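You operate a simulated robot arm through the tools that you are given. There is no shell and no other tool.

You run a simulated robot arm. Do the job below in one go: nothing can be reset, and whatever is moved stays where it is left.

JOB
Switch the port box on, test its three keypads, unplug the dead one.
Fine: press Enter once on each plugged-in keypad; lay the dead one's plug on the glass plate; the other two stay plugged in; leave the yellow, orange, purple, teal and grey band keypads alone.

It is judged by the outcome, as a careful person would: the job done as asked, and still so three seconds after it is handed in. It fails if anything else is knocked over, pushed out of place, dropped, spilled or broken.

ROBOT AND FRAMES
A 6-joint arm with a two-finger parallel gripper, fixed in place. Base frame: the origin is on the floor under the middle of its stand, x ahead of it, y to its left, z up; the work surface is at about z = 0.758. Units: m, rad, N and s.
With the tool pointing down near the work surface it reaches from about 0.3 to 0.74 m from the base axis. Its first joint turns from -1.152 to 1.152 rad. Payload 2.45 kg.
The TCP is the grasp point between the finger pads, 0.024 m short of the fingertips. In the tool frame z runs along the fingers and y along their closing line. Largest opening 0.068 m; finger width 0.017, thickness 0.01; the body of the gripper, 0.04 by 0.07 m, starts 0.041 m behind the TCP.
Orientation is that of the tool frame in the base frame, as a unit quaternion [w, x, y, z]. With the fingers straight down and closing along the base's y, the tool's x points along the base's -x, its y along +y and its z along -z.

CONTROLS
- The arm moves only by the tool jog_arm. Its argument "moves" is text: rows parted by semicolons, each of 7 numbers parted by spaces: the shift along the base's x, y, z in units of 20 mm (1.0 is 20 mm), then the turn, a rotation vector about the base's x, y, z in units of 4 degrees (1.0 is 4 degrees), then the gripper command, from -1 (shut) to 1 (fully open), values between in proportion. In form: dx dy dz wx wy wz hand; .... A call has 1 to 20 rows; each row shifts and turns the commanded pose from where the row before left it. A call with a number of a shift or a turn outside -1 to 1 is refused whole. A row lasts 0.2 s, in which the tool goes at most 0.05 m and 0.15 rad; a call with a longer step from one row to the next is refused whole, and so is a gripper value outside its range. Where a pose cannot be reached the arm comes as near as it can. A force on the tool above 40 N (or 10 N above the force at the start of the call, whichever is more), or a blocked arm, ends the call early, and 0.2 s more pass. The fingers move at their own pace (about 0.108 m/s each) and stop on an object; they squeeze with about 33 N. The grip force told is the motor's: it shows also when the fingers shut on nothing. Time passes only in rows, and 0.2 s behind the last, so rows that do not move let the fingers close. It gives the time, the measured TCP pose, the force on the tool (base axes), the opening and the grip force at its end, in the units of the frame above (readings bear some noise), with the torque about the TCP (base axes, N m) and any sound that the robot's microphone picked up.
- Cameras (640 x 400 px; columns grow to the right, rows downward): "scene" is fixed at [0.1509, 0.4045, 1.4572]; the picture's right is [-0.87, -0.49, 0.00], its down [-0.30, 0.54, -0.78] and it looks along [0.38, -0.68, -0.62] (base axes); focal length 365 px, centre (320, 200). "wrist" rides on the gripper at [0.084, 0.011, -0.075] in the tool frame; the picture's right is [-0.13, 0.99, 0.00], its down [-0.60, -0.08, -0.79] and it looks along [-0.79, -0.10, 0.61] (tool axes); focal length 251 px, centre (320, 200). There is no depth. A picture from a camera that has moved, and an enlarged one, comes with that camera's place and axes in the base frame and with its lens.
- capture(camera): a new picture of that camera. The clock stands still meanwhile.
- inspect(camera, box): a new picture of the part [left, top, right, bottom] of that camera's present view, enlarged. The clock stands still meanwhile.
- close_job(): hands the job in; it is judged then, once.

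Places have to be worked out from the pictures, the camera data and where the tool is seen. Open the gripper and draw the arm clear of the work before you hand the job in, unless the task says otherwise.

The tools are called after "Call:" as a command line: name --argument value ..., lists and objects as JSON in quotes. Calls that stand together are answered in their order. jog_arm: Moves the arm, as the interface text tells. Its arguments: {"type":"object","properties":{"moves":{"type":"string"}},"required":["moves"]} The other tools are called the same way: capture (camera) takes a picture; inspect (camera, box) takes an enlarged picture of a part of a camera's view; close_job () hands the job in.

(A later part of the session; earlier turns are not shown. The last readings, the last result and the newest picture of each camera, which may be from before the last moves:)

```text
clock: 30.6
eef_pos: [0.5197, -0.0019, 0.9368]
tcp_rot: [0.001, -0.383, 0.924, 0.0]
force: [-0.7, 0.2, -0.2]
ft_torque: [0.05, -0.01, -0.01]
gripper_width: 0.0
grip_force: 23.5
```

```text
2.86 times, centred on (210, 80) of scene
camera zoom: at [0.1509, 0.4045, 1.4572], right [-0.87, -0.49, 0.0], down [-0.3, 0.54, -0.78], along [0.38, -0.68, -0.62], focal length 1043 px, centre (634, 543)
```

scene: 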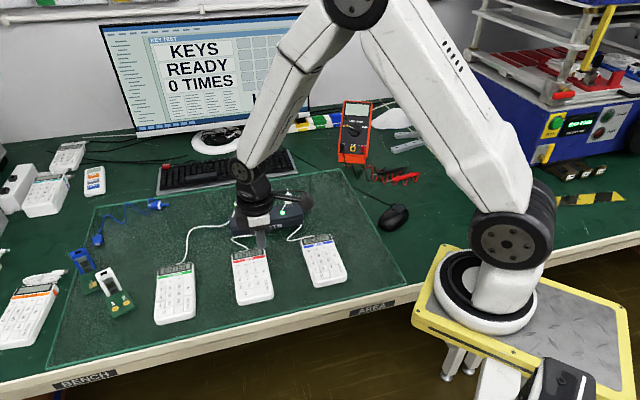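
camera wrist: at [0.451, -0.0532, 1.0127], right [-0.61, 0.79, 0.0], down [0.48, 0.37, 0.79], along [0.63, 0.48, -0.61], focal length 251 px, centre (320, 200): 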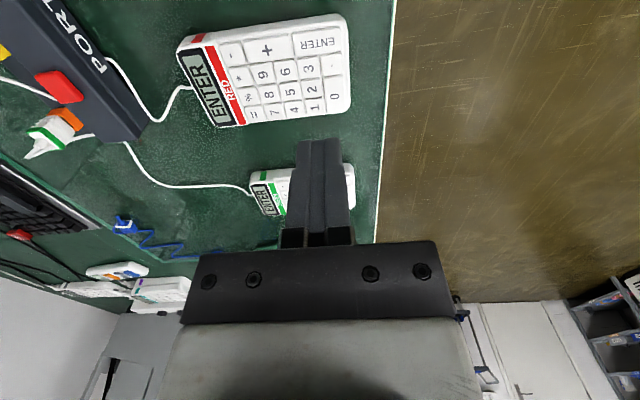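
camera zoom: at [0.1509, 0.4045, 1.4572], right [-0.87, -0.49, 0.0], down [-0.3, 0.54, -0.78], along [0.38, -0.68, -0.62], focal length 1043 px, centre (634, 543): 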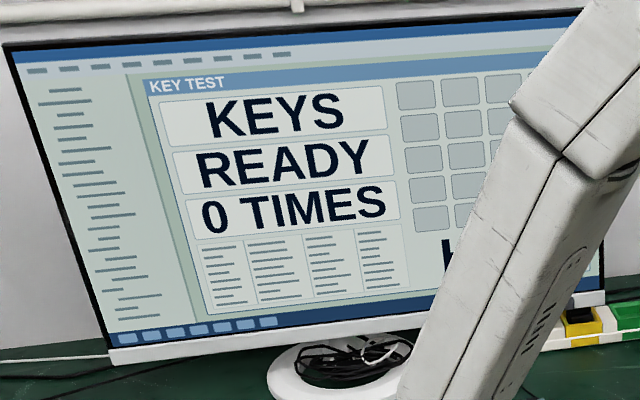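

Red also shows ENTER on its own display, and the screen still reads 0 TIMES. The per-keypad display seems to be what responds, so I move over blue's Enter.

Call:
jog_arm --moves "-0.88 -0.92 0 0 0 0 -1; -0.88 -0.92 0 0 0 0 -1; -0.88 -0.92 0 0 0 0 -1; -0.88 -0.92 0 0 0 0 -1; -0.88 -0.92 0 0 0 0 -1; -0.88 -0.92 0 0 0 0 -1; -0.88 -0.92 0 0 0 0 -1; 0 0 0 0 0 0 -1"

Call:
inspect --camera "wrist" --box '[180, 0, 390, 130]'

Call:
capture --camera "scene"

```text
clock: 32.4
eef_pos: [0.3956, -0.1307, 0.9372]
tcp_rot: [0.0, -0.382, 0.924, 0.0]
force: [0.3, -0.3, 0.6]
ft_torque: [0.0, -0.01, 0.01]
gripper_width: 0.0001
grip_force: 23.6
```

```text
3.05 times, centred on (285, 65) of wrist
camera zoom: at [0.3271, -0.1828, 1.0123], right [-0.61, 0.79, 0.0], down [0.48, 0.37, 0.79], along [0.63, 0.48, -0.61], focal length 766 px, centre (427, 611)
```

zoom: 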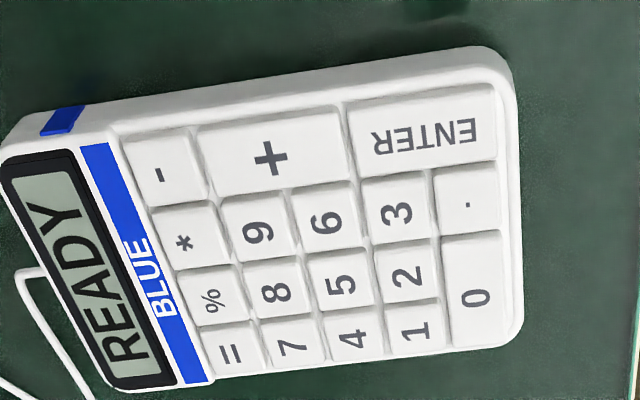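

```text
taken
```

scene: 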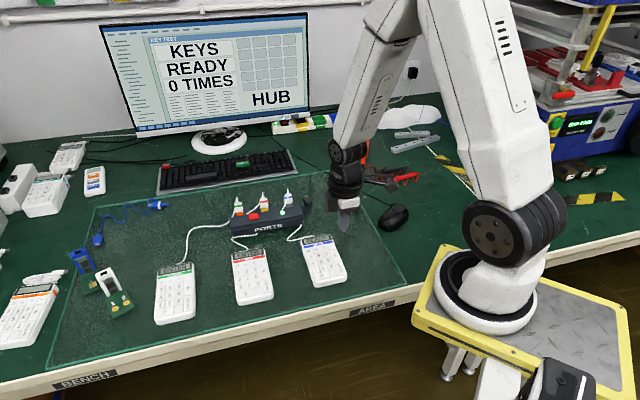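

Blue's Enter appears at the same place in the view as red's did, so a straight descent is right. I lower to just above it.

Call:
jog_arm --moves "0 0 -1 0 0 0 -1; 0 0 -1 0 0 0 -1; 0 0 -1 0 0 0 -1; 0 0 -1 0 0 0 -1; 0 0 -1 0 0 0 -1; 0 0 -1 0 0 0 -1; 0 0 -0.25 0 0 0 -1; 0 0 0 0 0 0 -1"

Call:
inspect --camera "scene" --box '[300, 235, 360, 290]'

Call:
inspect --camera "wrist" --box '[180, 0, 430, 180]'

```text
clock: 34.2
eef_pos: [0.3964, -0.1305, 0.8119]
tcp_rot: [0.0, -0.383, 0.924, -0.001]
force: [0.5, 0.2, 0.1]
ft_torque: [-0.02, 0.0, 0.01]
gripper_width: 0.0002
grip_force: 24.0
```

```text
7.27 times, centred on (330, 262) of scene
camera zoom: at [0.1509, 0.4045, 1.4572], right [-0.87, -0.49, 0.0], down [-0.3, 0.54, -0.78], along [0.38, -0.68, -0.62], focal length 2656 px, centre (247, -254)
```

zoom: 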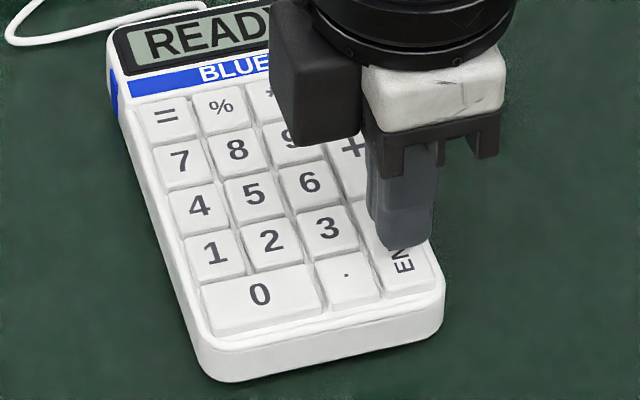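

```text
2.22 times, centred on (305, 90) of wrist
camera zoom: at [0.328, -0.1825, 0.8874], right [-0.61, 0.79, 0.0], down [0.48, 0.37, 0.79], along [0.63, 0.48, -0.61], focal length 559 px, centre (353, 444)
```

zoom: 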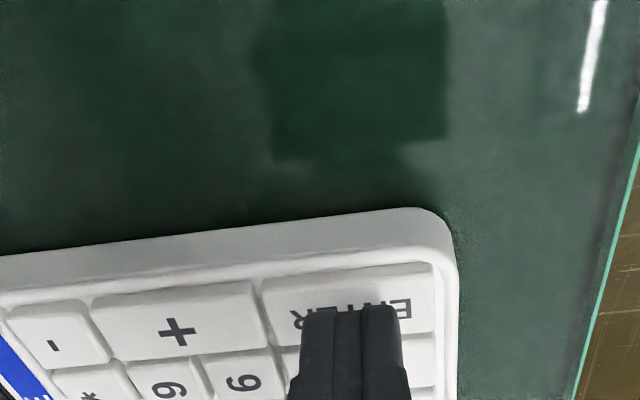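

The alignment is nearly the same as red's. I nudge about 1 mm outward and press slowly.

Call:
jog_arm --moves "-0.04 -0.04 -0.1 0 0 0 -1; 0 0 -0.1 0 0 0 -1; 0 0 -0.05 0 0 0 -1"

```text
clock: 35.0
eef_pos: [0.3945, -0.1315, 0.8069]
tcp_rot: [0.0, -0.383, 0.924, -0.001]
force: [0.3, -0.1, 0.4]
ft_torque: [-0.03, 0.0, 0.0]
gripper_width: 0.0
grip_force: 23.3
```

Call:
jog_arm --moves "0 0 -0.05 0 0 0 -1; 0 0 -0.05 0 0 0 -1"

```text
clock: 35.6
eef_pos: [0.3952, -0.1321, 0.8051]
tcp_rot: [0.0, -0.383, 0.924, 0.0]
force: [0.0, -1.0, 0.0]
ft_torque: [0.02, 0.0, 0.03]
gripper_width: 0.0001
grip_force: 23.8
```

Call:
jog_arm --moves "0 0 -0.05 0 0 0 -1; 0 0 -0.05 0 0 0 -1"

```text
clock: 36.2
eef_pos: [0.3954, -0.1322, 0.8027]
tcp_rot: [0.0, -0.383, 0.924, 0.0]
force: [0.0, 0.4, 0.3]
ft_torque: [0.02, 0.01, 0.0]
gripper_width: 0.0001
grip_force: 23.2
heard: click
```

I heard a click, so I release upward and read everything.

Call:
jog_arm --moves "0 0 0.2 0 0 0 -1; 0 0 0.5 0 0 0 -1; 0 0 1 0 0 0 -1; 0 0 1 0 0 0 -1; 0 0 1 0 0 0 -1; 0 0 1 0 0 0 -1; 0 0 1 0 0 0 -1; 0 0 1 0 0 0 -1; 0 0 0 0 0 0 -1"

Call:
capture --camera "wrist"

Call:
capture --camera "scene"

Call:
inspect --camera "scene" --box '[145, 220, 355, 330]'

Call:
inspect --camera "scene" --box '[100, 10, 320, 150]'

```text
clock: 38.2
eef_pos: [0.3944, -0.133, 0.937]
tcp_rot: [0.0, -0.382, 0.924, 0.0]
force: [0.2, -0.6, -0.8]
ft_torque: [0.01, 0.01, -0.01]
gripper_width: 0.0001
grip_force: 23.8
```

```text
taken
camera wrist: at [0.3271, -0.1837, 1.0129], right [-0.61, 0.79, 0.0], down [0.48, 0.37, 0.79], along [0.63, 0.48, -0.61], focal length 251 px, centre (320, 200)
```

wrist: 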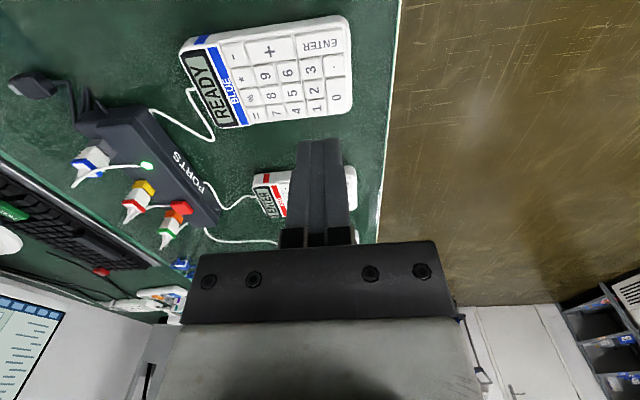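

```text
taken
```

scene: 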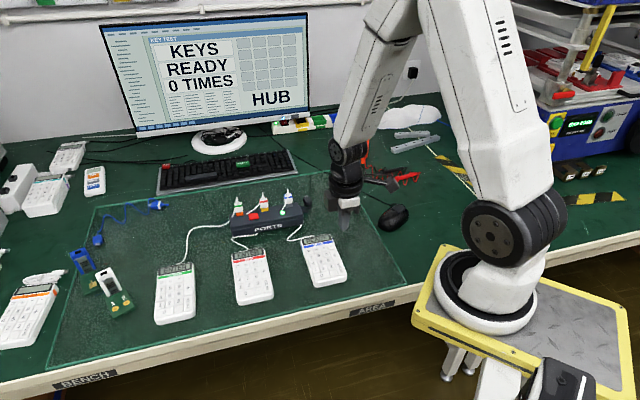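

```text
3.05 times, centred on (250, 275) of scene
camera zoom: at [0.1509, 0.4045, 1.4572], right [-0.87, -0.49, 0.0], down [-0.3, 0.54, -0.78], along [0.38, -0.68, -0.62], focal length 1113 px, centre (533, -29)
```

zoom: 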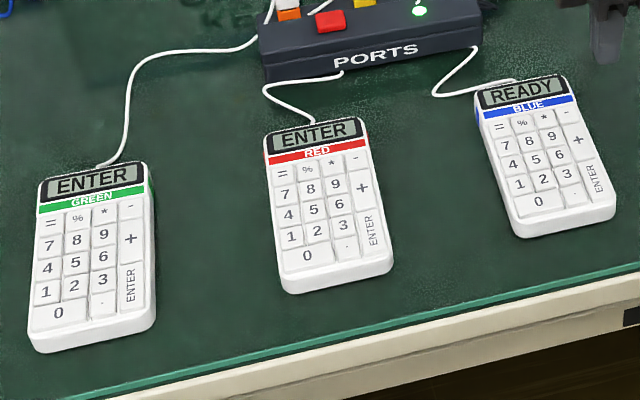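

```text
2.86 times, centred on (210, 80) of scene
camera zoom: at [0.1509, 0.4045, 1.4572], right [-0.87, -0.49, 0.0], down [-0.3, 0.54, -0.78], along [0.38, -0.68, -0.62], focal length 1043 px, centre (634, 543)
```

zoom: 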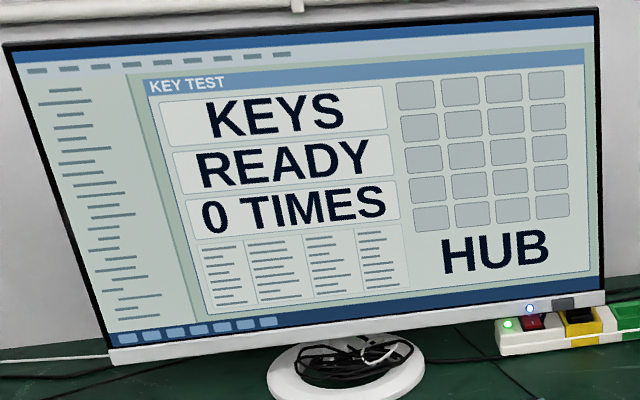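

Blue clicked but still shows READY, while green and red show ENTER, so blue looks dead. I wait a second to make sure it isn't just late.

Call:
jog_arm --moves "0 0 0 0 0 0 -1; 0 0 0 0 0 0 -1; 0 0 0 0 0 0 -1; 0 0 0 0 0 0 -1; 0 0 0 0 0 0 -1"

Call:
inspect --camera "scene" --box '[145, 170, 355, 330]'

Call:
inspect --camera "wrist" --box '[0, 50, 240, 260]'

```text
clock: 39.4
eef_pos: [0.394, -0.133, 0.9369]
tcp_rot: [0.0, -0.383, 0.924, 0.0]
force: [-0.3, 0.3, -0.7]
ft_torque: [0.02, 0.01, 0.05]
gripper_width: 0.0002
grip_force: 23.4
```

```text
2.50 times, centred on (250, 250) of scene
camera zoom: at [0.1509, 0.4045, 1.4572], right [-0.87, -0.49, 0.0], down [-0.3, 0.54, -0.78], along [0.38, -0.68, -0.62], focal length 913 px, centre (495, 75)
```

zoom: 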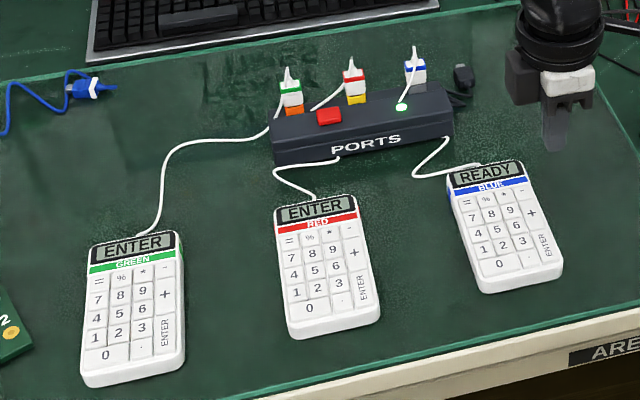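

```text
1.90 times, centred on (120, 155) of wrist
camera zoom: at [0.3272, -0.1837, 1.0127], right [-0.61, 0.79, 0.0], down [0.48, 0.37, 0.79], along [0.63, 0.48, -0.61], focal length 479 px, centre (701, 286)
```

zoom: 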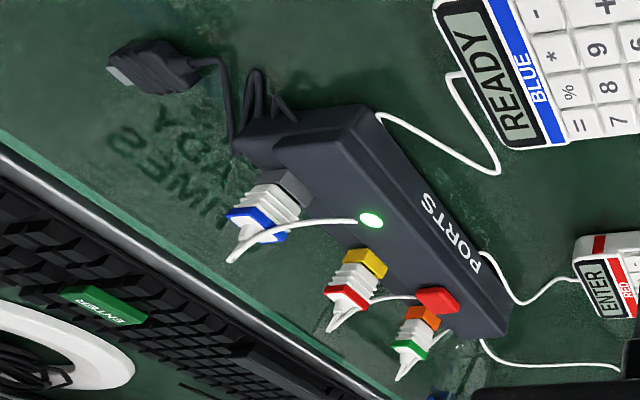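

Blue stays READY, so it is the dead keypad, and its blue-banded plug sits in the grey-tabbed port. I go over that plug, turning the tool to close along the box's long axis, which keeps the fingers off the cable arc. I open the fingers part way.

Call:
jog_arm --moves "0.6 -0.35 0.05 0 0 -1 -1; 0.6 -0.35 0.05 0 0 -1 -1; 0.6 -0.35 0.05 0 0 -1 -1; 0.6 -0.35 0.05 0 0 -1 -1; 0.6 -0.35 0.05 0 0 -1 -1; 0.6 -0.35 0.05 0 0 -1 -1; 0.6 -0.35 0.05 0 0 -1 -1; 0.6 -0.35 0.05 0 0 -1 -1; 0.6 -0.35 0 0 0 -1 -1; 0.6 -0.35 0 0 0 -1 -1; 0.6 -0.35 0 0 0 -1 -1; 0.6 -0.35 0 0 0 -1 -1; 0.6 -0.35 0 0 0 -1 -1; 0.6 -0.35 0 0 0 -1 -1; 0.6 -0.35 0 0 0 -1 -1; 0.6 -0.35 0 0 0 -1 0.3; 0.6 -0.35 0 0 0 -1 0.3; 0.6 -0.35 0 0 0 -1 0.3; 0.6 -0.35 0 0 0 -1 0.3; 0.6 -0.35 0 0 0 -1 0.3"

Call:
capture --camera "wrist"

Call:
capture --camera "scene"

```text
clock: 43.6
eef_pos: [0.6346, -0.2722, 0.9459]
tcp_rot: [0.0, 0.302, 0.953, 0.0]
force: [0.5, -0.8, -0.3]
ft_torque: [0.01, 0.01, 0.01]
gripper_width: 0.0442
grip_force: 0.0
```

```text
taken
camera wrist: at [0.5719, -0.2152, 1.0217], right [0.68, 0.74, 0.0], down [0.45, -0.41, 0.79], along [0.58, -0.54, -0.61], focal length 251 px, centre (320, 200)
```

wrist: 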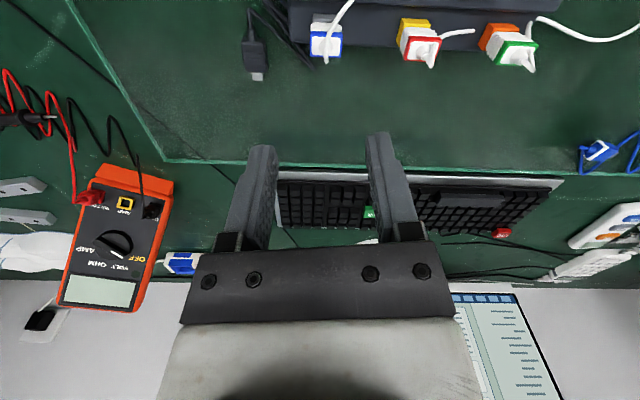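

```text
taken
```

scene: 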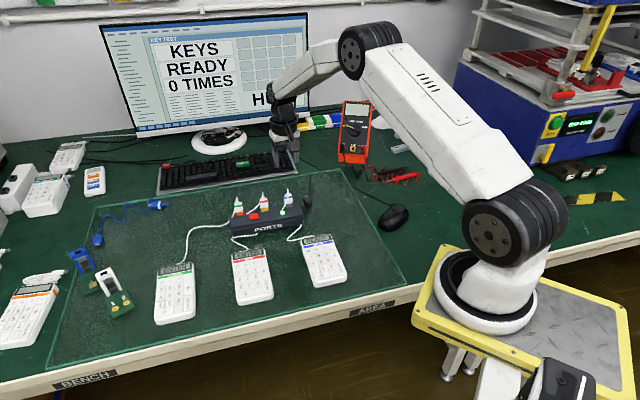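

Call:
inspect --camera "wrist" --box '[230, 0, 400, 100]'

Call:
inspect --camera "wrist" --box '[290, 0, 560, 90]'

Call:
inspect --camera "scene" --box '[225, 140, 325, 245]'

```text
3.76 times, centred on (315, 50) of wrist
camera zoom: at [0.5719, -0.2152, 1.0217], right [0.68, 0.74, 0.0], down [0.45, -0.41, 0.79], along [0.58, -0.54, -0.61], focal length 947 px, centre (339, 765)
```

zoom: 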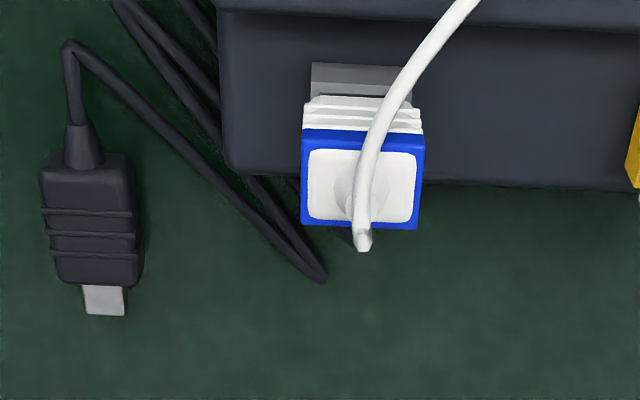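

```text
2.37 times, centred on (425, 45) of wrist
camera zoom: at [0.5719, -0.2152, 1.0217], right [0.68, 0.74, 0.0], down [0.45, -0.41, 0.79], along [0.58, -0.54, -0.61], focal length 596 px, centre (71, 567)
```

zoom: 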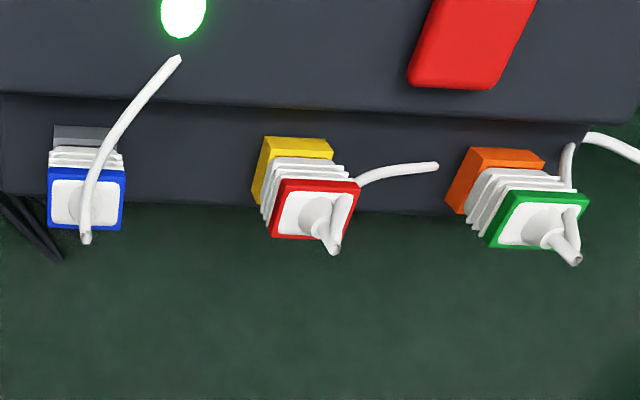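

```text
3.81 times, centred on (275, 192) of scene
camera zoom: at [0.1509, 0.4045, 1.4572], right [-0.87, -0.49, 0.0], down [-0.3, 0.54, -0.78], along [0.38, -0.68, -0.62], focal length 1391 px, centre (491, 229)
```

zoom: 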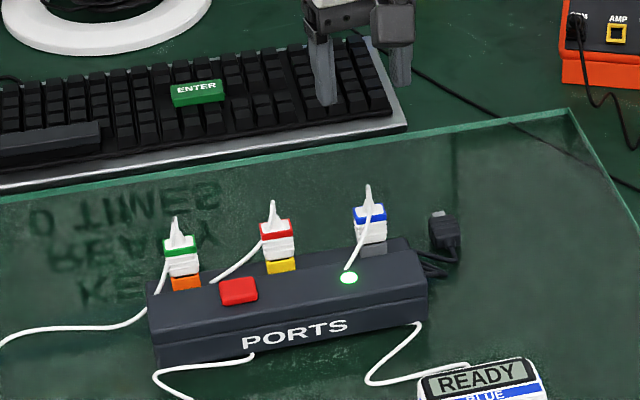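

The blue plug is about 22 × 15 mm, centred at (0.628,-0.262), with its top near z = 0.83. It stands on the lower back ledge and the box axis is at 45°. I finish the turn, centre over it, and come down part way.

Call:
jog_arm --moves "-0.11 0.17 -0.5 0 0 -0.82 0.3; -0.11 0.17 -0.5 0 0 -0.82 0.3; -0.11 0.18 -0.5 0 0 -0.82 0.3; 0 0 -0.5 0 0 0 0.3; 0 0 0 0 0 0 0.3"

Call:
capture --camera "wrist"

Call:
inspect --camera "scene" --box '[235, 150, 335, 235]'

```text
clock: 44.8
eef_pos: [0.6267, -0.2613, 0.9054]
tcp_rot: [0.0, 0.381, 0.924, -0.001]
force: [0.1, 0.0, -0.8]
ft_torque: [-0.01, -0.01, 0.02]
gripper_width: 0.044
grip_force: 0.0
```

```text
taken
camera wrist: at [0.5758, -0.1946, 0.9806], right [0.79, 0.61, 0.0], down [0.37, -0.48, 0.79], along [0.49, -0.63, -0.61], focal length 251 px, centre (320, 200)
```

wrist: 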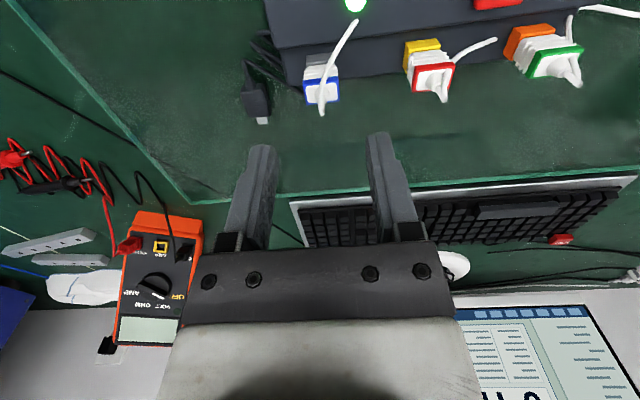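

```text
4.71 times, centred on (285, 192) of scene
camera zoom: at [0.1509, 0.4045, 1.4572], right [-0.87, -0.49, 0.0], down [-0.3, 0.54, -0.78], along [0.38, -0.68, -0.62], focal length 1719 px, centre (485, 235)
```

zoom: 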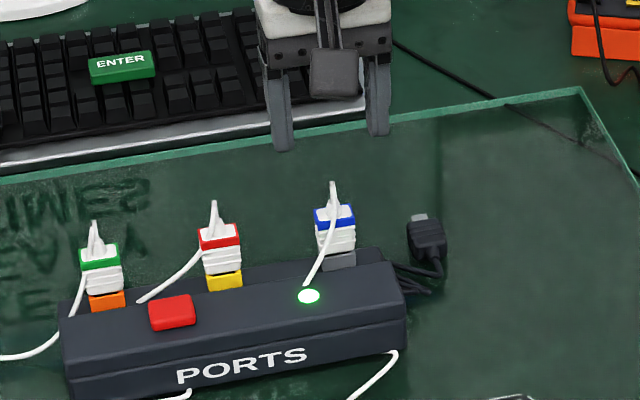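

Both views agree that the plug is within about 1.5 mm of the tool axis. I descend with a tiny correction until the fingers straddle its top.

Call:
jog_arm --moves "0.04 0.04 -0.8 0 0 0 0.3; 0 0 -0.8 0 0 0 0.3; 0 0 -0.8 0 0 0 0.3; 0 0 -0.6 0 0 0 0.3; 0 0 0 0 0 0 0.3"

Call:
inspect --camera "wrist" --box '[200, 30, 460, 240]'

Call:
inspect --camera "scene" --box '[250, 160, 330, 225]'

```text
clock: 46.0
eef_pos: [0.629, -0.261, 0.8446]
tcp_rot: [0.0, 0.381, 0.924, 0.0]
force: [-0.2, 0.0, 0.0]
ft_torque: [0.02, 0.01, -0.03]
gripper_width: 0.0442
grip_force: 0.0
```

```text
1.90 times, centred on (330, 135) of wrist
camera zoom: at [0.5767, -0.1934, 0.9208], right [0.79, 0.61, 0.0], down [0.37, -0.48, 0.79], along [0.49, -0.63, -0.61], focal length 479 px, centre (301, 324)
```

zoom: 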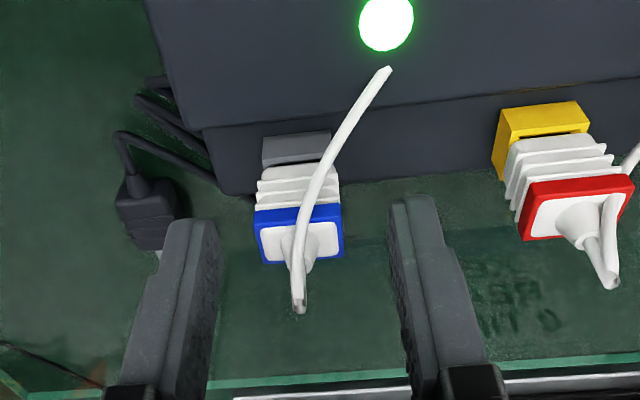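

```text
6.15 times, centred on (290, 192) of scene
camera zoom: at [0.1509, 0.4045, 1.4572], right [-0.87, -0.49, 0.0], down [-0.3, 0.54, -0.78], along [0.38, -0.68, -0.62], focal length 2247 px, centre (505, 246)
```

zoom: 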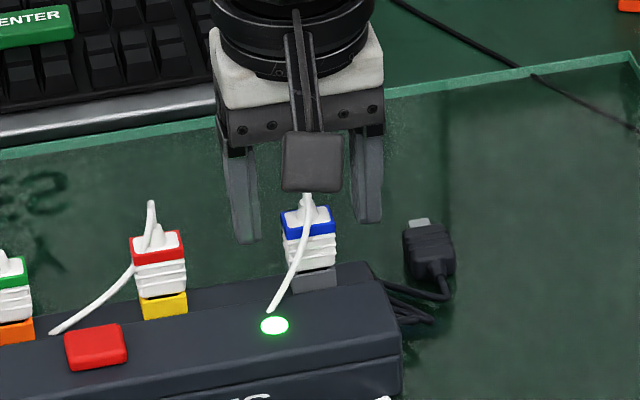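

The fingers straddle the plug, centred and clear of the cable. I go down to the grip height.

Call:
jog_arm --moves "0 0 -0.5 0 0 0 0.3; 0 0 -0.5 0 0 0 0.3; 0 0 -0.1 0 0 0 0.3; 0 0 0 0 0 0 0.3"

Call:
inspect --camera "wrist" --box '[200, 30, 460, 240]'

Call:
inspect --camera "scene" --box '[250, 160, 330, 225]'

```text
clock: 47.0
eef_pos: [0.6287, -0.2611, 0.8233]
tcp_rot: [0.0, 0.38, 0.925, 0.0]
force: [-0.1, 0.0, 0.8]
ft_torque: [0.0, -0.04, -0.02]
gripper_width: 0.0442
grip_force: 0.0
```

```text
1.90 times, centred on (330, 135) of wrist
camera zoom: at [0.5768, -0.1935, 0.8986], right [0.79, 0.61, 0.0], down [0.37, -0.48, 0.79], along [0.49, -0.63, -0.61], focal length 479 px, centre (301, 324)
```

zoom: 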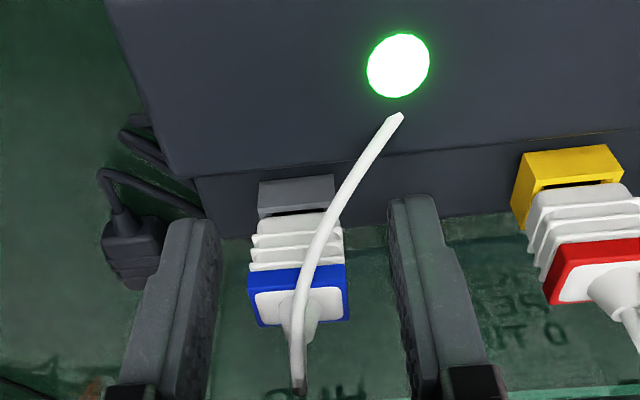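

```text
6.15 times, centred on (290, 192) of scene
camera zoom: at [0.1509, 0.4045, 1.4572], right [-0.87, -0.49, 0.0], down [-0.3, 0.54, -0.78], along [0.38, -0.68, -0.62], focal length 2247 px, centre (505, 246)
```

zoom: 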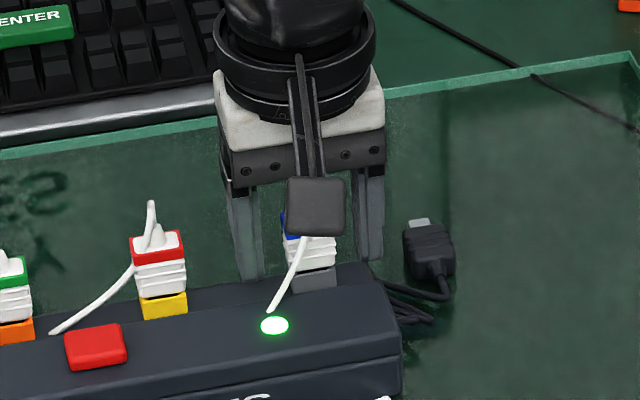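

The fingers flank the plug body at the right height. I close on it.

Call:
jog_arm --moves "0 0 0 0 0 0 0; 0 0 0 0 0 0 -0.4; 0 0 0 0 0 0 -1; 0 0 0 0 0 0 -1; 0 0 0 0 0 0 -1"

Call:
inspect --camera "wrist" --box '[200, 30, 460, 240]'

```text
clock: 48.2
eef_pos: [0.6292, -0.261, 0.8229]
tcp_rot: [0.0, 0.382, 0.924, 0.0]
force: [-4.4, -3.5, 0.6]
ft_torque: [-0.08, 0.11, -0.01]
gripper_width: 0.0208
grip_force: 32.7
```

```text
1.90 times, centred on (330, 135) of wrist
camera zoom: at [0.5764, -0.1938, 0.8987], right [0.79, 0.61, 0.0], down [0.37, -0.48, 0.79], along [0.48, -0.63, -0.61], focal length 479 px, centre (301, 324)
```

zoom: 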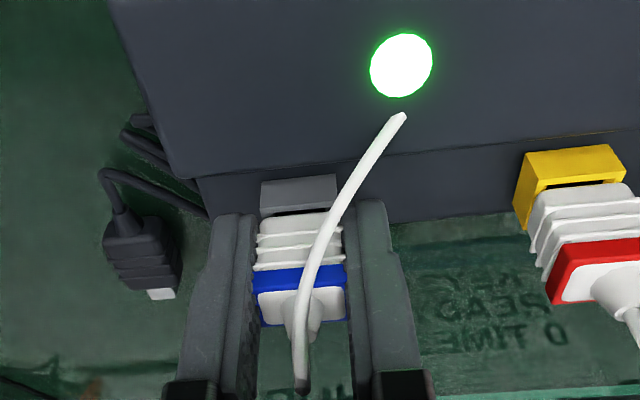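

The plug is held at 20.8 mm width with a 5.6 N side load, so I relax that with a sub-millimetre shift. Then I pull straight up in small steps.

Call:
jog_arm --moves "-0.03 -0.03 0 0 0 0 -1; 0 0 0 0 0 0 -1; 0 0 0.1 0 0 0 -1; 0 0 0.1 0 0 0 -1"

```text
clock: 49.2
eef_pos: [0.628, -0.2598, 0.8264]
tcp_rot: [-0.001, 0.381, 0.925, 0.0]
force: [0.6, -0.6, 0.0]
ft_torque: [0.02, -0.02, 0.01]
gripper_width: 0.0208
grip_force: 32.5
```

Call:
inspect --camera "wrist" --box '[200, 30, 460, 240]'

Call:
inspect --camera "scene" --box '[225, 160, 345, 290]'

```text
1.90 times, centred on (330, 135) of wrist
camera zoom: at [0.576, -0.1942, 0.9026], right [0.79, 0.61, 0.0], down [0.37, -0.48, 0.79], along [0.49, -0.63, -0.61], focal length 479 px, centre (301, 324)
```

zoom: 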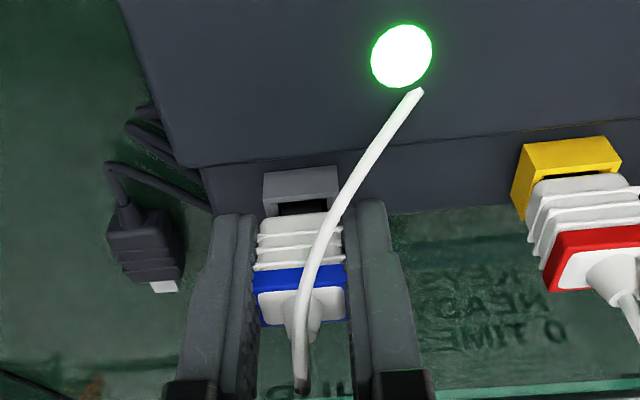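

```text
3.08 times, centred on (285, 225) of scene
camera zoom: at [0.1509, 0.4045, 1.4572], right [-0.87, -0.49, 0.0], down [-0.3, 0.54, -0.78], along [0.38, -0.68, -0.62], focal length 1124 px, centre (428, 123)
```

zoom: 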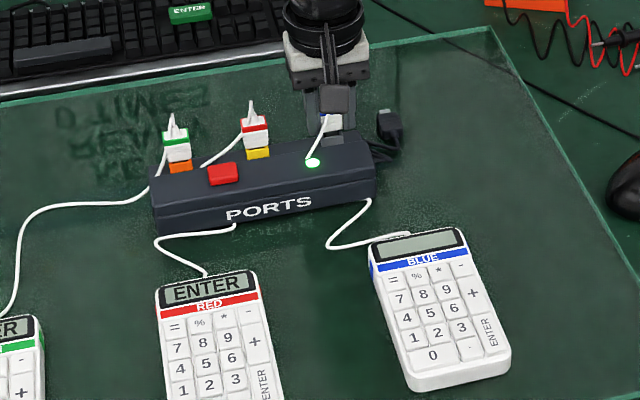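

The blue display went blank, so its plug is out of contact and rising with the grip. I lift it well clear of the box.

Call:
jog_arm --moves "0 0 0.3 0 0 0 -1; 0 0 0.4 0 0 0 -1; 0 0 0.6 0 0 0 -1; 0 0 0.8 0 0 0 -1; 0 0 0.9 0 0 0 -1; 0 0 0.7 0 0 0 -1; 0 0 0 0 0 0 -1"

Call:
capture --camera "wrist"

Call:
inspect --camera "scene" --box '[145, 140, 375, 300]'

Call:
inspect --camera "scene" --box '[250, 140, 340, 220]'

```text
clock: 50.8
eef_pos: [0.6283, -0.2617, 0.9006]
tcp_rot: [0.0, 0.382, 0.924, 0.0]
force: [0.3, 0.7, -0.7]
ft_torque: [-0.03, 0.02, 0.0]
gripper_width: 0.0207
grip_force: 33.1
```

```text
taken
camera wrist: at [0.5761, -0.1948, 0.9767], right [0.79, 0.61, 0.0], down [0.37, -0.48, 0.79], along [0.49, -0.63, -0.61], focal length 251 px, centre (320, 200)
```

wrist: 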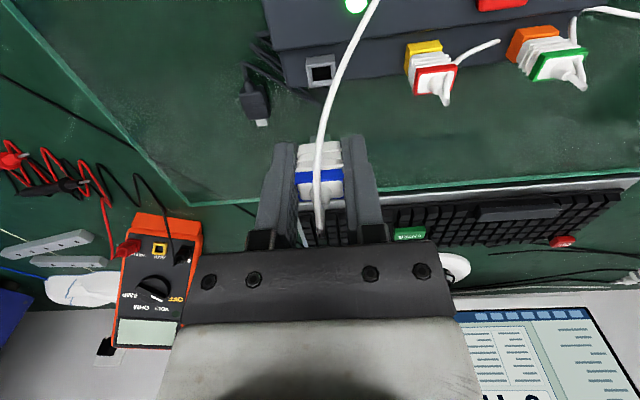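

```text
2.50 times, centred on (260, 220) of scene
camera zoom: at [0.1509, 0.4045, 1.4572], right [-0.87, -0.49, 0.0], down [-0.3, 0.54, -0.78], along [0.38, -0.68, -0.62], focal length 913 px, centre (470, 150)
```

zoom: 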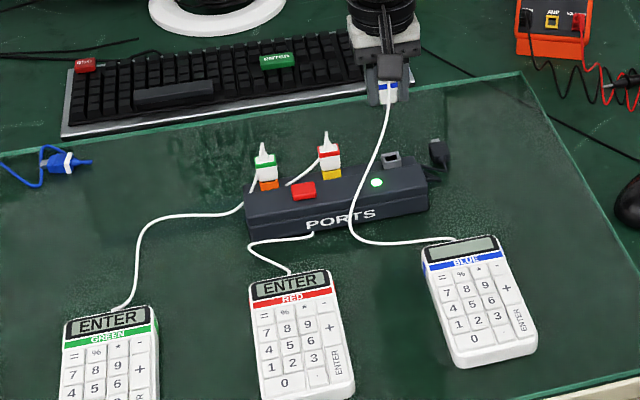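

```text
5.00 times, centred on (295, 180) of scene
camera zoom: at [0.1509, 0.4045, 1.4572], right [-0.87, -0.49, 0.0], down [-0.3, 0.54, -0.78], along [0.38, -0.68, -0.62], focal length 1826 px, centre (445, 300)
```

zoom: 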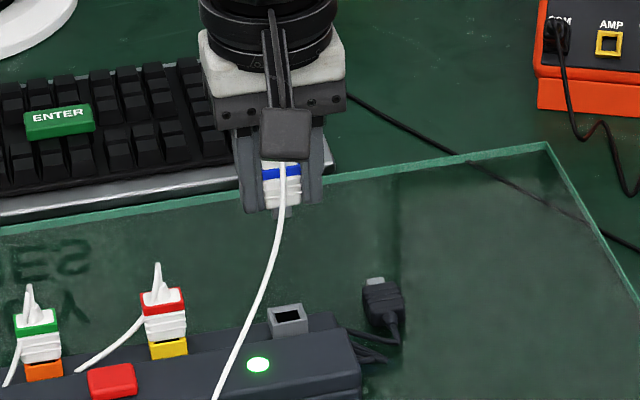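

The plug is out, its port is empty, and the cable hangs freely to the blue keypad. I carry it over the clear glass to the right of the blue keypad, near (0.45,-0.29).

Call:
jog_arm --moves "-0.6 -0.1 0 0 0 0 -1; -0.97 -0.16 0 0 0 0 -1; -0.97 -0.16 0 0 0 0 -1; -0.97 -0.16 0 0 0 0 -1; -0.97 -0.16 0 0 0 0 -1; -0.97 -0.16 0 0 0 0 -1; -0.97 -0.16 0 0 0 0 -1; -0.97 -0.16 0 0 0 0 -1; -0.97 -0.16 0 0 0 0 -1; -0.6 -0.1 0 0 0 0 -1; 0 0 0 0 0 0 -1"

Call:
capture --camera "wrist"

Call:
capture --camera "scene"

```text
clock: 53.2
eef_pos: [0.4487, -0.2904, 0.902]
tcp_rot: [0.0, 0.381, 0.925, 0.0]
force: [0.2, -1.1, -0.1]
ft_torque: [-0.01, 0.03, 0.0]
gripper_width: 0.0209
grip_force: 33.3
```

```text
taken
camera wrist: at [0.3958, -0.2238, 0.9764], right [0.79, 0.61, 0.0], down [0.37, -0.48, 0.79], along [0.49, -0.63, -0.61], focal length 251 px, centre (320, 200)
```

wrist: 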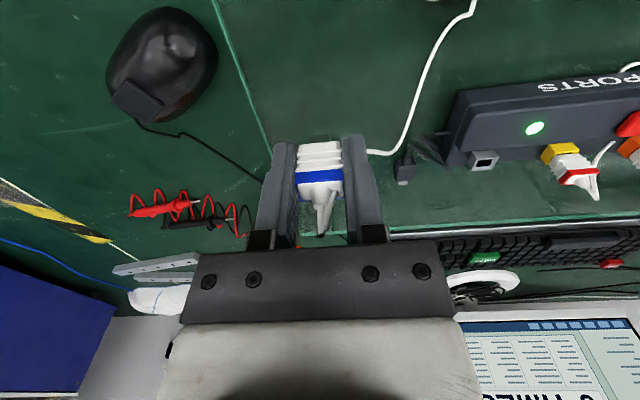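

```text
taken
```

scene: 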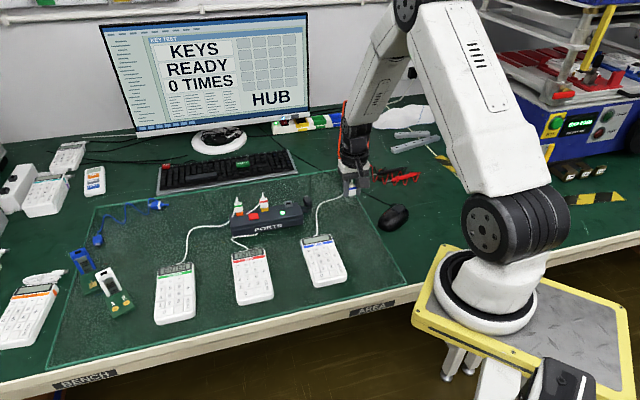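

The carry went well and the spot is about 7 cm inside the glass's right edge. I tilt the tool about its closing axis, starting with about 28°, so the plug can be laid on its side.

Call:
jog_arm --moves "0 0 0.2 0.8 0.8 0 -1; 0 0 0.2 0.9 0.9 0 -1; 0 0 0 0.9 0.9 0 -1; 0 0 0 0.9 0.9 0 -1; 0 0 0 0.9 0.9 0 -1; 0 0 0 0.6 0.6 0 -1; 0 0 0 0 0 0 -1"

Call:
inspect --camera "scene" --box '[290, 130, 430, 250]'

```text
clock: 54.8
eef_pos: [0.4495, -0.2905, 0.9086]
tcp_rot: [-0.226, 0.37, 0.896, 0.094]
force: [-0.3, 0.1, 0.0]
ft_torque: [0.01, 0.02, 0.01]
gripper_width: 0.0209
grip_force: 33.2
```

```text
3.33 times, centred on (360, 190) of scene
camera zoom: at [0.1509, 0.4045, 1.4572], right [-0.87, -0.49, 0.0], down [-0.3, 0.54, -0.78], along [0.38, -0.68, -0.62], focal length 1217 px, centre (187, 233)
```

zoom: 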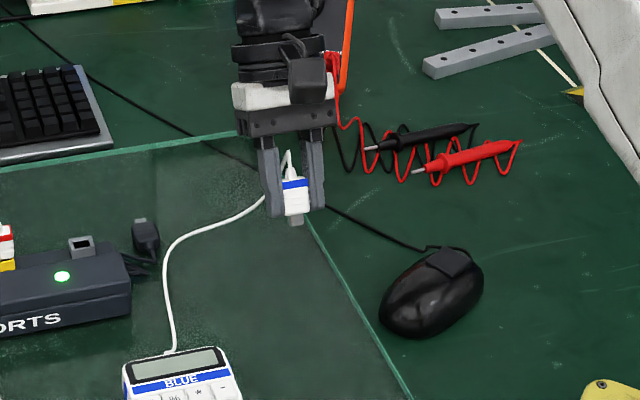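

The tilt works and the plug stays firmly held, tongue forward. I continue to about 60°.

Call:
jog_arm --moves "0 0 0 0.9 0.9 0 -1; 0 0 0 0.95 0.95 0 -1; 0 0 0 0.95 0.95 0 -1; 0 0 0 0.95 0.95 0 -1; 0 0 0 0.95 0.95 0 -1; 0 0 0 0.9 0.9 0 -1; 0 0 0 0 0 0 -1"

Call:
inspect --camera "scene" --box '[290, 130, 430, 250]'

Call:
capture --camera "scene"

Call:
capture --camera "wrist"

```text
clock: 56.4
eef_pos: [0.4487, -0.2915, 0.9083]
tcp_rot: [-0.462, 0.331, 0.8, 0.192]
force: [-0.1, -0.1, -0.1]
ft_torque: [-0.02, -0.04, -0.02]
gripper_width: 0.0205
grip_force: 33.0
```

```text
3.33 times, centred on (360, 190) of scene
camera zoom: at [0.1509, 0.4045, 1.4572], right [-0.87, -0.49, 0.0], down [-0.3, 0.54, -0.78], along [0.38, -0.68, -0.62], focal length 1217 px, centre (187, 233)
```

zoom: 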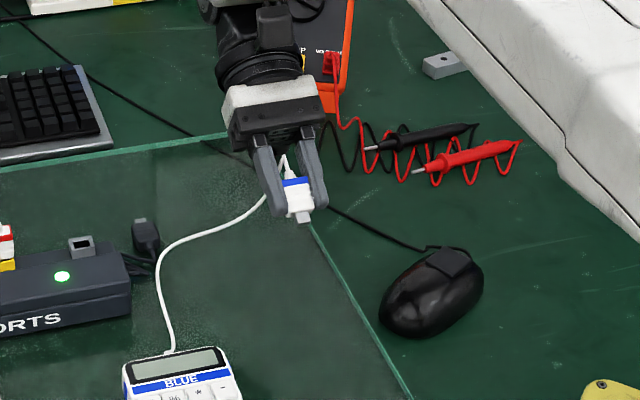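

```text
taken
```

scene: 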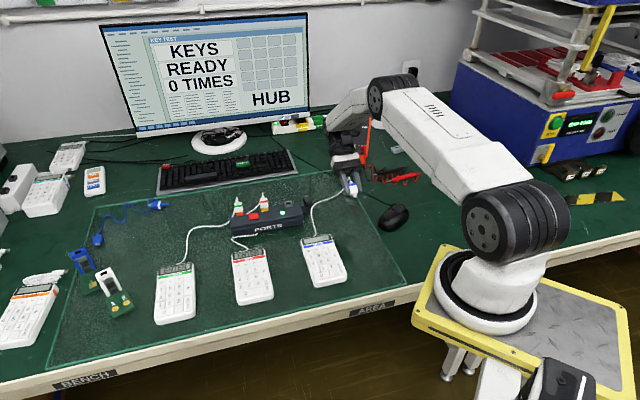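

```text
taken
camera wrist: at [0.4725, -0.2996, 1.0199], right [0.75, 0.66, -0.11], down [0.64, -0.75, -0.13], along [-0.17, 0.02, -0.99], focal length 251 px, centre (320, 200)
```

wrist: 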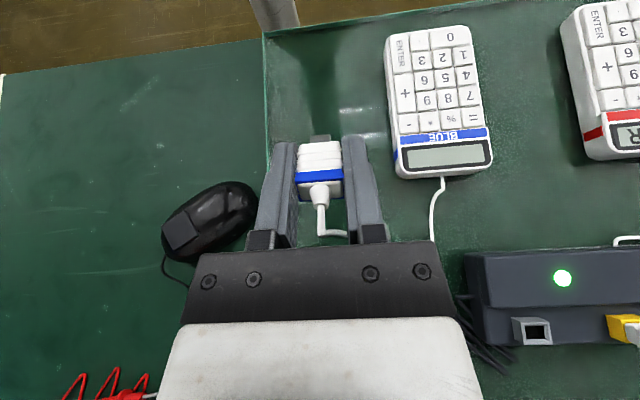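

The tilt is 60° and the plug hangs tongue-down over clear glass, about 7 cm from the edge. I lower it towards the glass.

Call:
jog_arm --moves "0 0 -0.9 0 0 0 -1; 0 0 -1 0 0 0 -1; 0 0 -1 0 0 0 -1; 0 0 -1 0 0 0 -1; 0 0 -0.8 0 0 0 -1; 0 0 -0.3 0 0 0 -1; 0 0 0 0 0 0 -1"

Call:
inspect --camera "scene" --box '[300, 170, 420, 270]'

Call:
capture --camera "wrist"

```text
clock: 58.0
eef_pos: [0.4484, -0.2902, 0.8087]
tcp_rot: [-0.462, 0.331, 0.8, 0.193]
force: [0.1, -0.8, -0.3]
ft_torque: [-0.02, -0.03, 0.05]
gripper_width: 0.021
grip_force: 33.0
```

```text
4.00 times, centred on (360, 220) of scene
camera zoom: at [0.1509, 0.4045, 1.4572], right [-0.87, -0.49, 0.0], down [-0.3, 0.54, -0.78], along [0.38, -0.68, -0.62], focal length 1461 px, centre (160, 120)
```

zoom: 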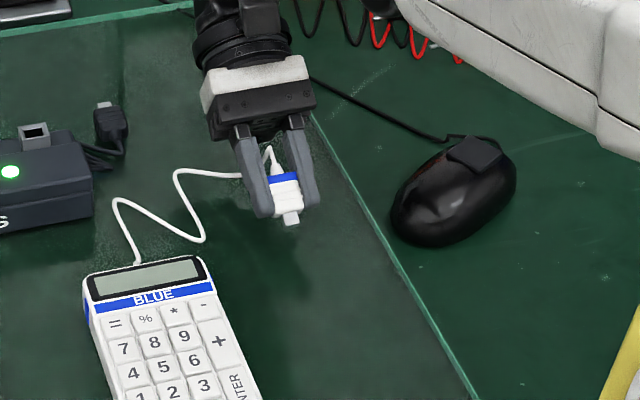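

```text
taken
camera wrist: at [0.472, -0.2994, 0.9197], right [0.75, 0.66, -0.11], down [0.64, -0.75, -0.13], along [-0.17, 0.02, -0.99], focal length 251 px, centre (320, 200)
```

wrist: 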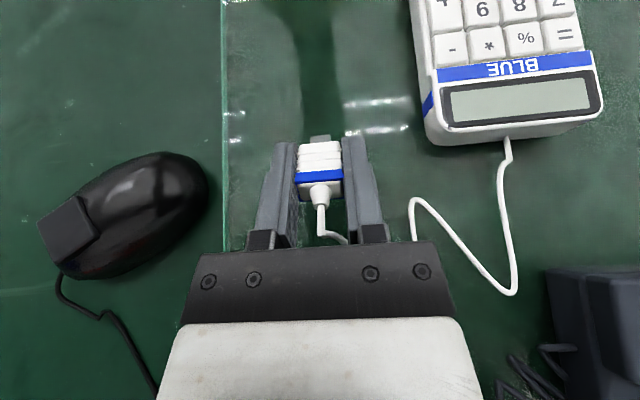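

There is about 2 cm to go. I lower slowly and watch the force.

Call:
jog_arm --moves "0 0 -0.2 0 0 0 -1; 0 0 -0.2 0 0 0 -1; 0 0 -0.2 0 0 0 -1; 0 0 -0.1 0 0 0 -1; 0 0 0 0 0 0 -1"

Call:
inspect --camera "scene" --box '[320, 190, 390, 245]'

```text
clock: 59.2
eef_pos: [0.4483, -0.2913, 0.7956]
tcp_rot: [-0.46, 0.331, 0.801, 0.192]
force: [0.0, -0.6, 0.2]
ft_torque: [-0.02, 0.0, 0.02]
gripper_width: 0.0209
grip_force: 32.7
```

```text
7.27 times, centred on (355, 218) of scene
camera zoom: at [0.1509, 0.4045, 1.4572], right [-0.87, -0.49, 0.0], down [-0.3, 0.54, -0.78], along [0.38, -0.68, -0.62], focal length 2656 px, centre (66, 73)
```

zoom: 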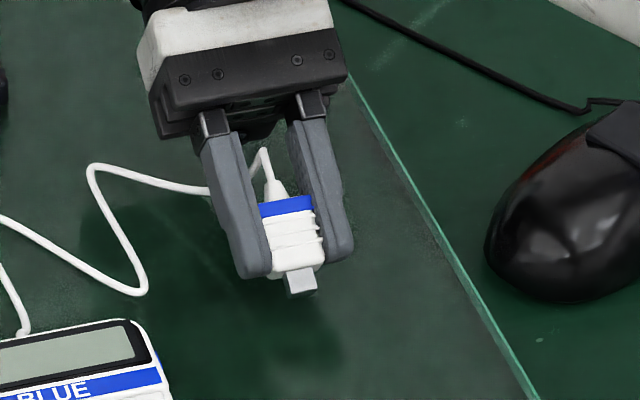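

Call:
jog_arm --moves "0 0 -0.1 0 0 0 -1; 0 0 -0.1 0 0 0 -1; 0 0 -0.1 0 0 0 -1; 0 0 0 0 0 0 -1"

```text
clock: 60.2
eef_pos: [0.448, -0.2893, 0.7888]
tcp_rot: [-0.461, 0.331, 0.801, 0.192]
force: [0.0, 0.9, -0.1]
ft_torque: [-0.01, 0.0, 0.01]
gripper_width: 0.0206
grip_force: 33.4
```

No contact yet at TCP z = 0.789. I continue in 1 mm steps.

Call:
jog_arm --moves "0 0 -0.05 0 0 0 -1; 0 0 -0.05 0 0 0 -1; 0 0 -0.05 0 0 0 -1; 0 0 0 0 0 0 -1"

Call:
inspect --camera "scene" --box '[320, 190, 390, 245]'

```text
clock: 61.2
eef_pos: [0.4464, -0.2896, 0.7872]
tcp_rot: [-0.461, 0.331, 0.801, 0.192]
force: [0.5, 0.8, -1.2]
ft_torque: [0.0, 0.01, 0.04]
gripper_width: 0.0205
grip_force: 33.3
out of reach, approached as far as the arm can: row 1
```

```text
7.27 times, centred on (355, 218) of scene
camera zoom: at [0.1509, 0.4045, 1.4572], right [-0.87, -0.49, 0.0], down [-0.3, 0.54, -0.78], along [0.38, -0.68, -0.62], focal length 2656 px, centre (66, 73)
```

zoom: 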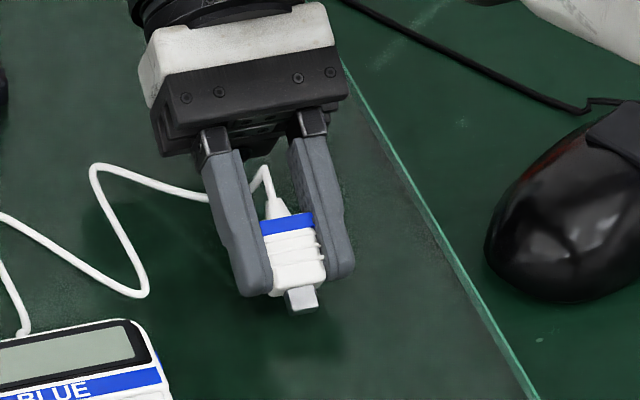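

The arm can't go lower at this full tilt, and the tongue is about 2–3 mm above the glass. I ease the tilt back a few degrees, which brings the tongue down to the glass.

Call:
jog_arm --moves "0 0 0 -0.4 -0.4 0 -1; 0 0 0 -0.4 -0.4 0 -1; 0 0 0 0 0 0 -1"

Call:
inspect --camera "scene" --box '[320, 190, 390, 245]'

```text
clock: 62.0
eef_pos: [0.4473, -0.2887, 0.7881]
tcp_rot: [-0.429, 0.338, 0.818, 0.179]
force: [-0.7, 0.8, 0.0]
ft_torque: [0.01, -0.01, 0.01]
gripper_width: 0.0207
grip_force: 32.8
```

```text
7.27 times, centred on (355, 218) of scene
camera zoom: at [0.1509, 0.4045, 1.4572], right [-0.87, -0.49, 0.0], down [-0.3, 0.54, -0.78], along [0.38, -0.68, -0.62], focal length 2656 px, centre (66, 73)
```

zoom: 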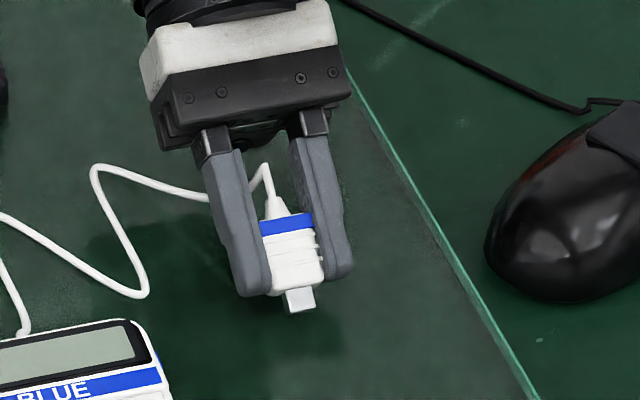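

Still no contact at about 56° of tilt. I lower in 1 mm steps.

Call:
jog_arm --moves "0 0 -0.05 0 0 0 -1; 0 0 -0.05 0 0 0 -1; 0 0 0 0 0 0 -1"

```text
clock: 62.8
eef_pos: [0.4477, -0.289, 0.7848]
tcp_rot: [-0.429, 0.337, 0.819, 0.178]
force: [-0.3, -1.3, 0.2]
ft_torque: [-0.04, 0.04, -0.01]
gripper_width: 0.0205
grip_force: 32.9
```

Call:
jog_arm --moves "0 0 -0.05 0 0 0 -1; 0 0 -0.05 0 0 0 -1; 0 0 0 0 0 0 -1"

Call:
inspect --camera "scene" --box '[320, 190, 390, 245]'

```text
clock: 63.6
eef_pos: [0.4476, -0.2892, 0.7839]
tcp_rot: [-0.429, 0.338, 0.819, 0.179]
force: [0.1, -1.8, 0.2]
ft_torque: [0.01, -0.01, 0.03]
gripper_width: 0.0208
grip_force: 33.5
```

```text
7.27 times, centred on (355, 218) of scene
camera zoom: at [0.1509, 0.4045, 1.4572], right [-0.87, -0.49, 0.0], down [-0.3, 0.54, -0.78], along [0.38, -0.68, -0.62], focal length 2656 px, centre (66, 73)
```

zoom: 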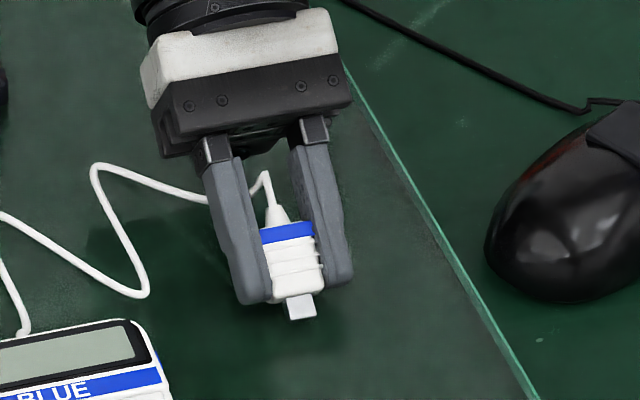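

Call:
jog_arm --moves "0 0 -0.05 0 0 0 -1; 0 0 -0.05 0 0 0 -1; 0 0 0 0 0 0 -1"

```text
clock: 64.4
eef_pos: [0.4468, -0.29, 0.7822]
tcp_rot: [-0.429, 0.338, 0.819, 0.179]
force: [-0.4, -0.5, 6.5]
ft_torque: [0.13, 0.14, -0.04]
gripper_width: 0.0207
grip_force: 33.4
```

Contact shows at 6.5 N, and the torque puts it at the plug's tongue end, so the plug is touching the glass. I ease off slightly and open the fingers a little so it settles onto its side.

Call:
jog_arm --moves "0 0 0.03 0 0 0 -1; 0 0 0 0 0 0 -0.5; 0 0 0 0 0 0 -0.36; 0 0 0 0 0 0 -0.32; 0 0 0 0 0 0 -0.3; 0 0 0 0 0 0 -0.3"

Call:
inspect --camera "scene" --box '[320, 190, 390, 245]'

Call:
capture --camera "wrist"

```text
clock: 65.8
eef_pos: [0.4471, -0.2899, 0.7829]
tcp_rot: [-0.43, 0.337, 0.819, 0.177]
force: [0.2, -0.6, -0.2]
ft_torque: [-0.02, 0.01, -0.01]
gripper_width: 0.0239
grip_force: 0.0
```

```text
7.27 times, centred on (355, 218) of scene
camera zoom: at [0.1509, 0.4045, 1.4572], right [-0.87, -0.49, 0.0], down [-0.3, 0.54, -0.78], along [0.38, -0.68, -0.62], focal length 2656 px, centre (66, 73)
```

zoom: 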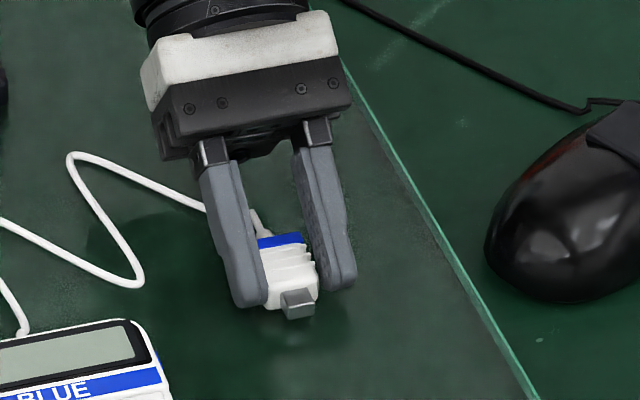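

```text
taken
camera wrist: at [0.464, -0.2915, 0.895], right [0.75, 0.65, -0.1], down [0.65, -0.76, -0.05], along [-0.11, -0.03, -0.99], focal length 251 px, centre (320, 200)
```

wrist: 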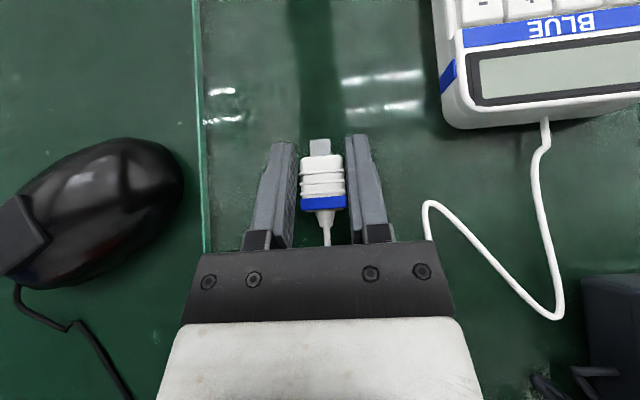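

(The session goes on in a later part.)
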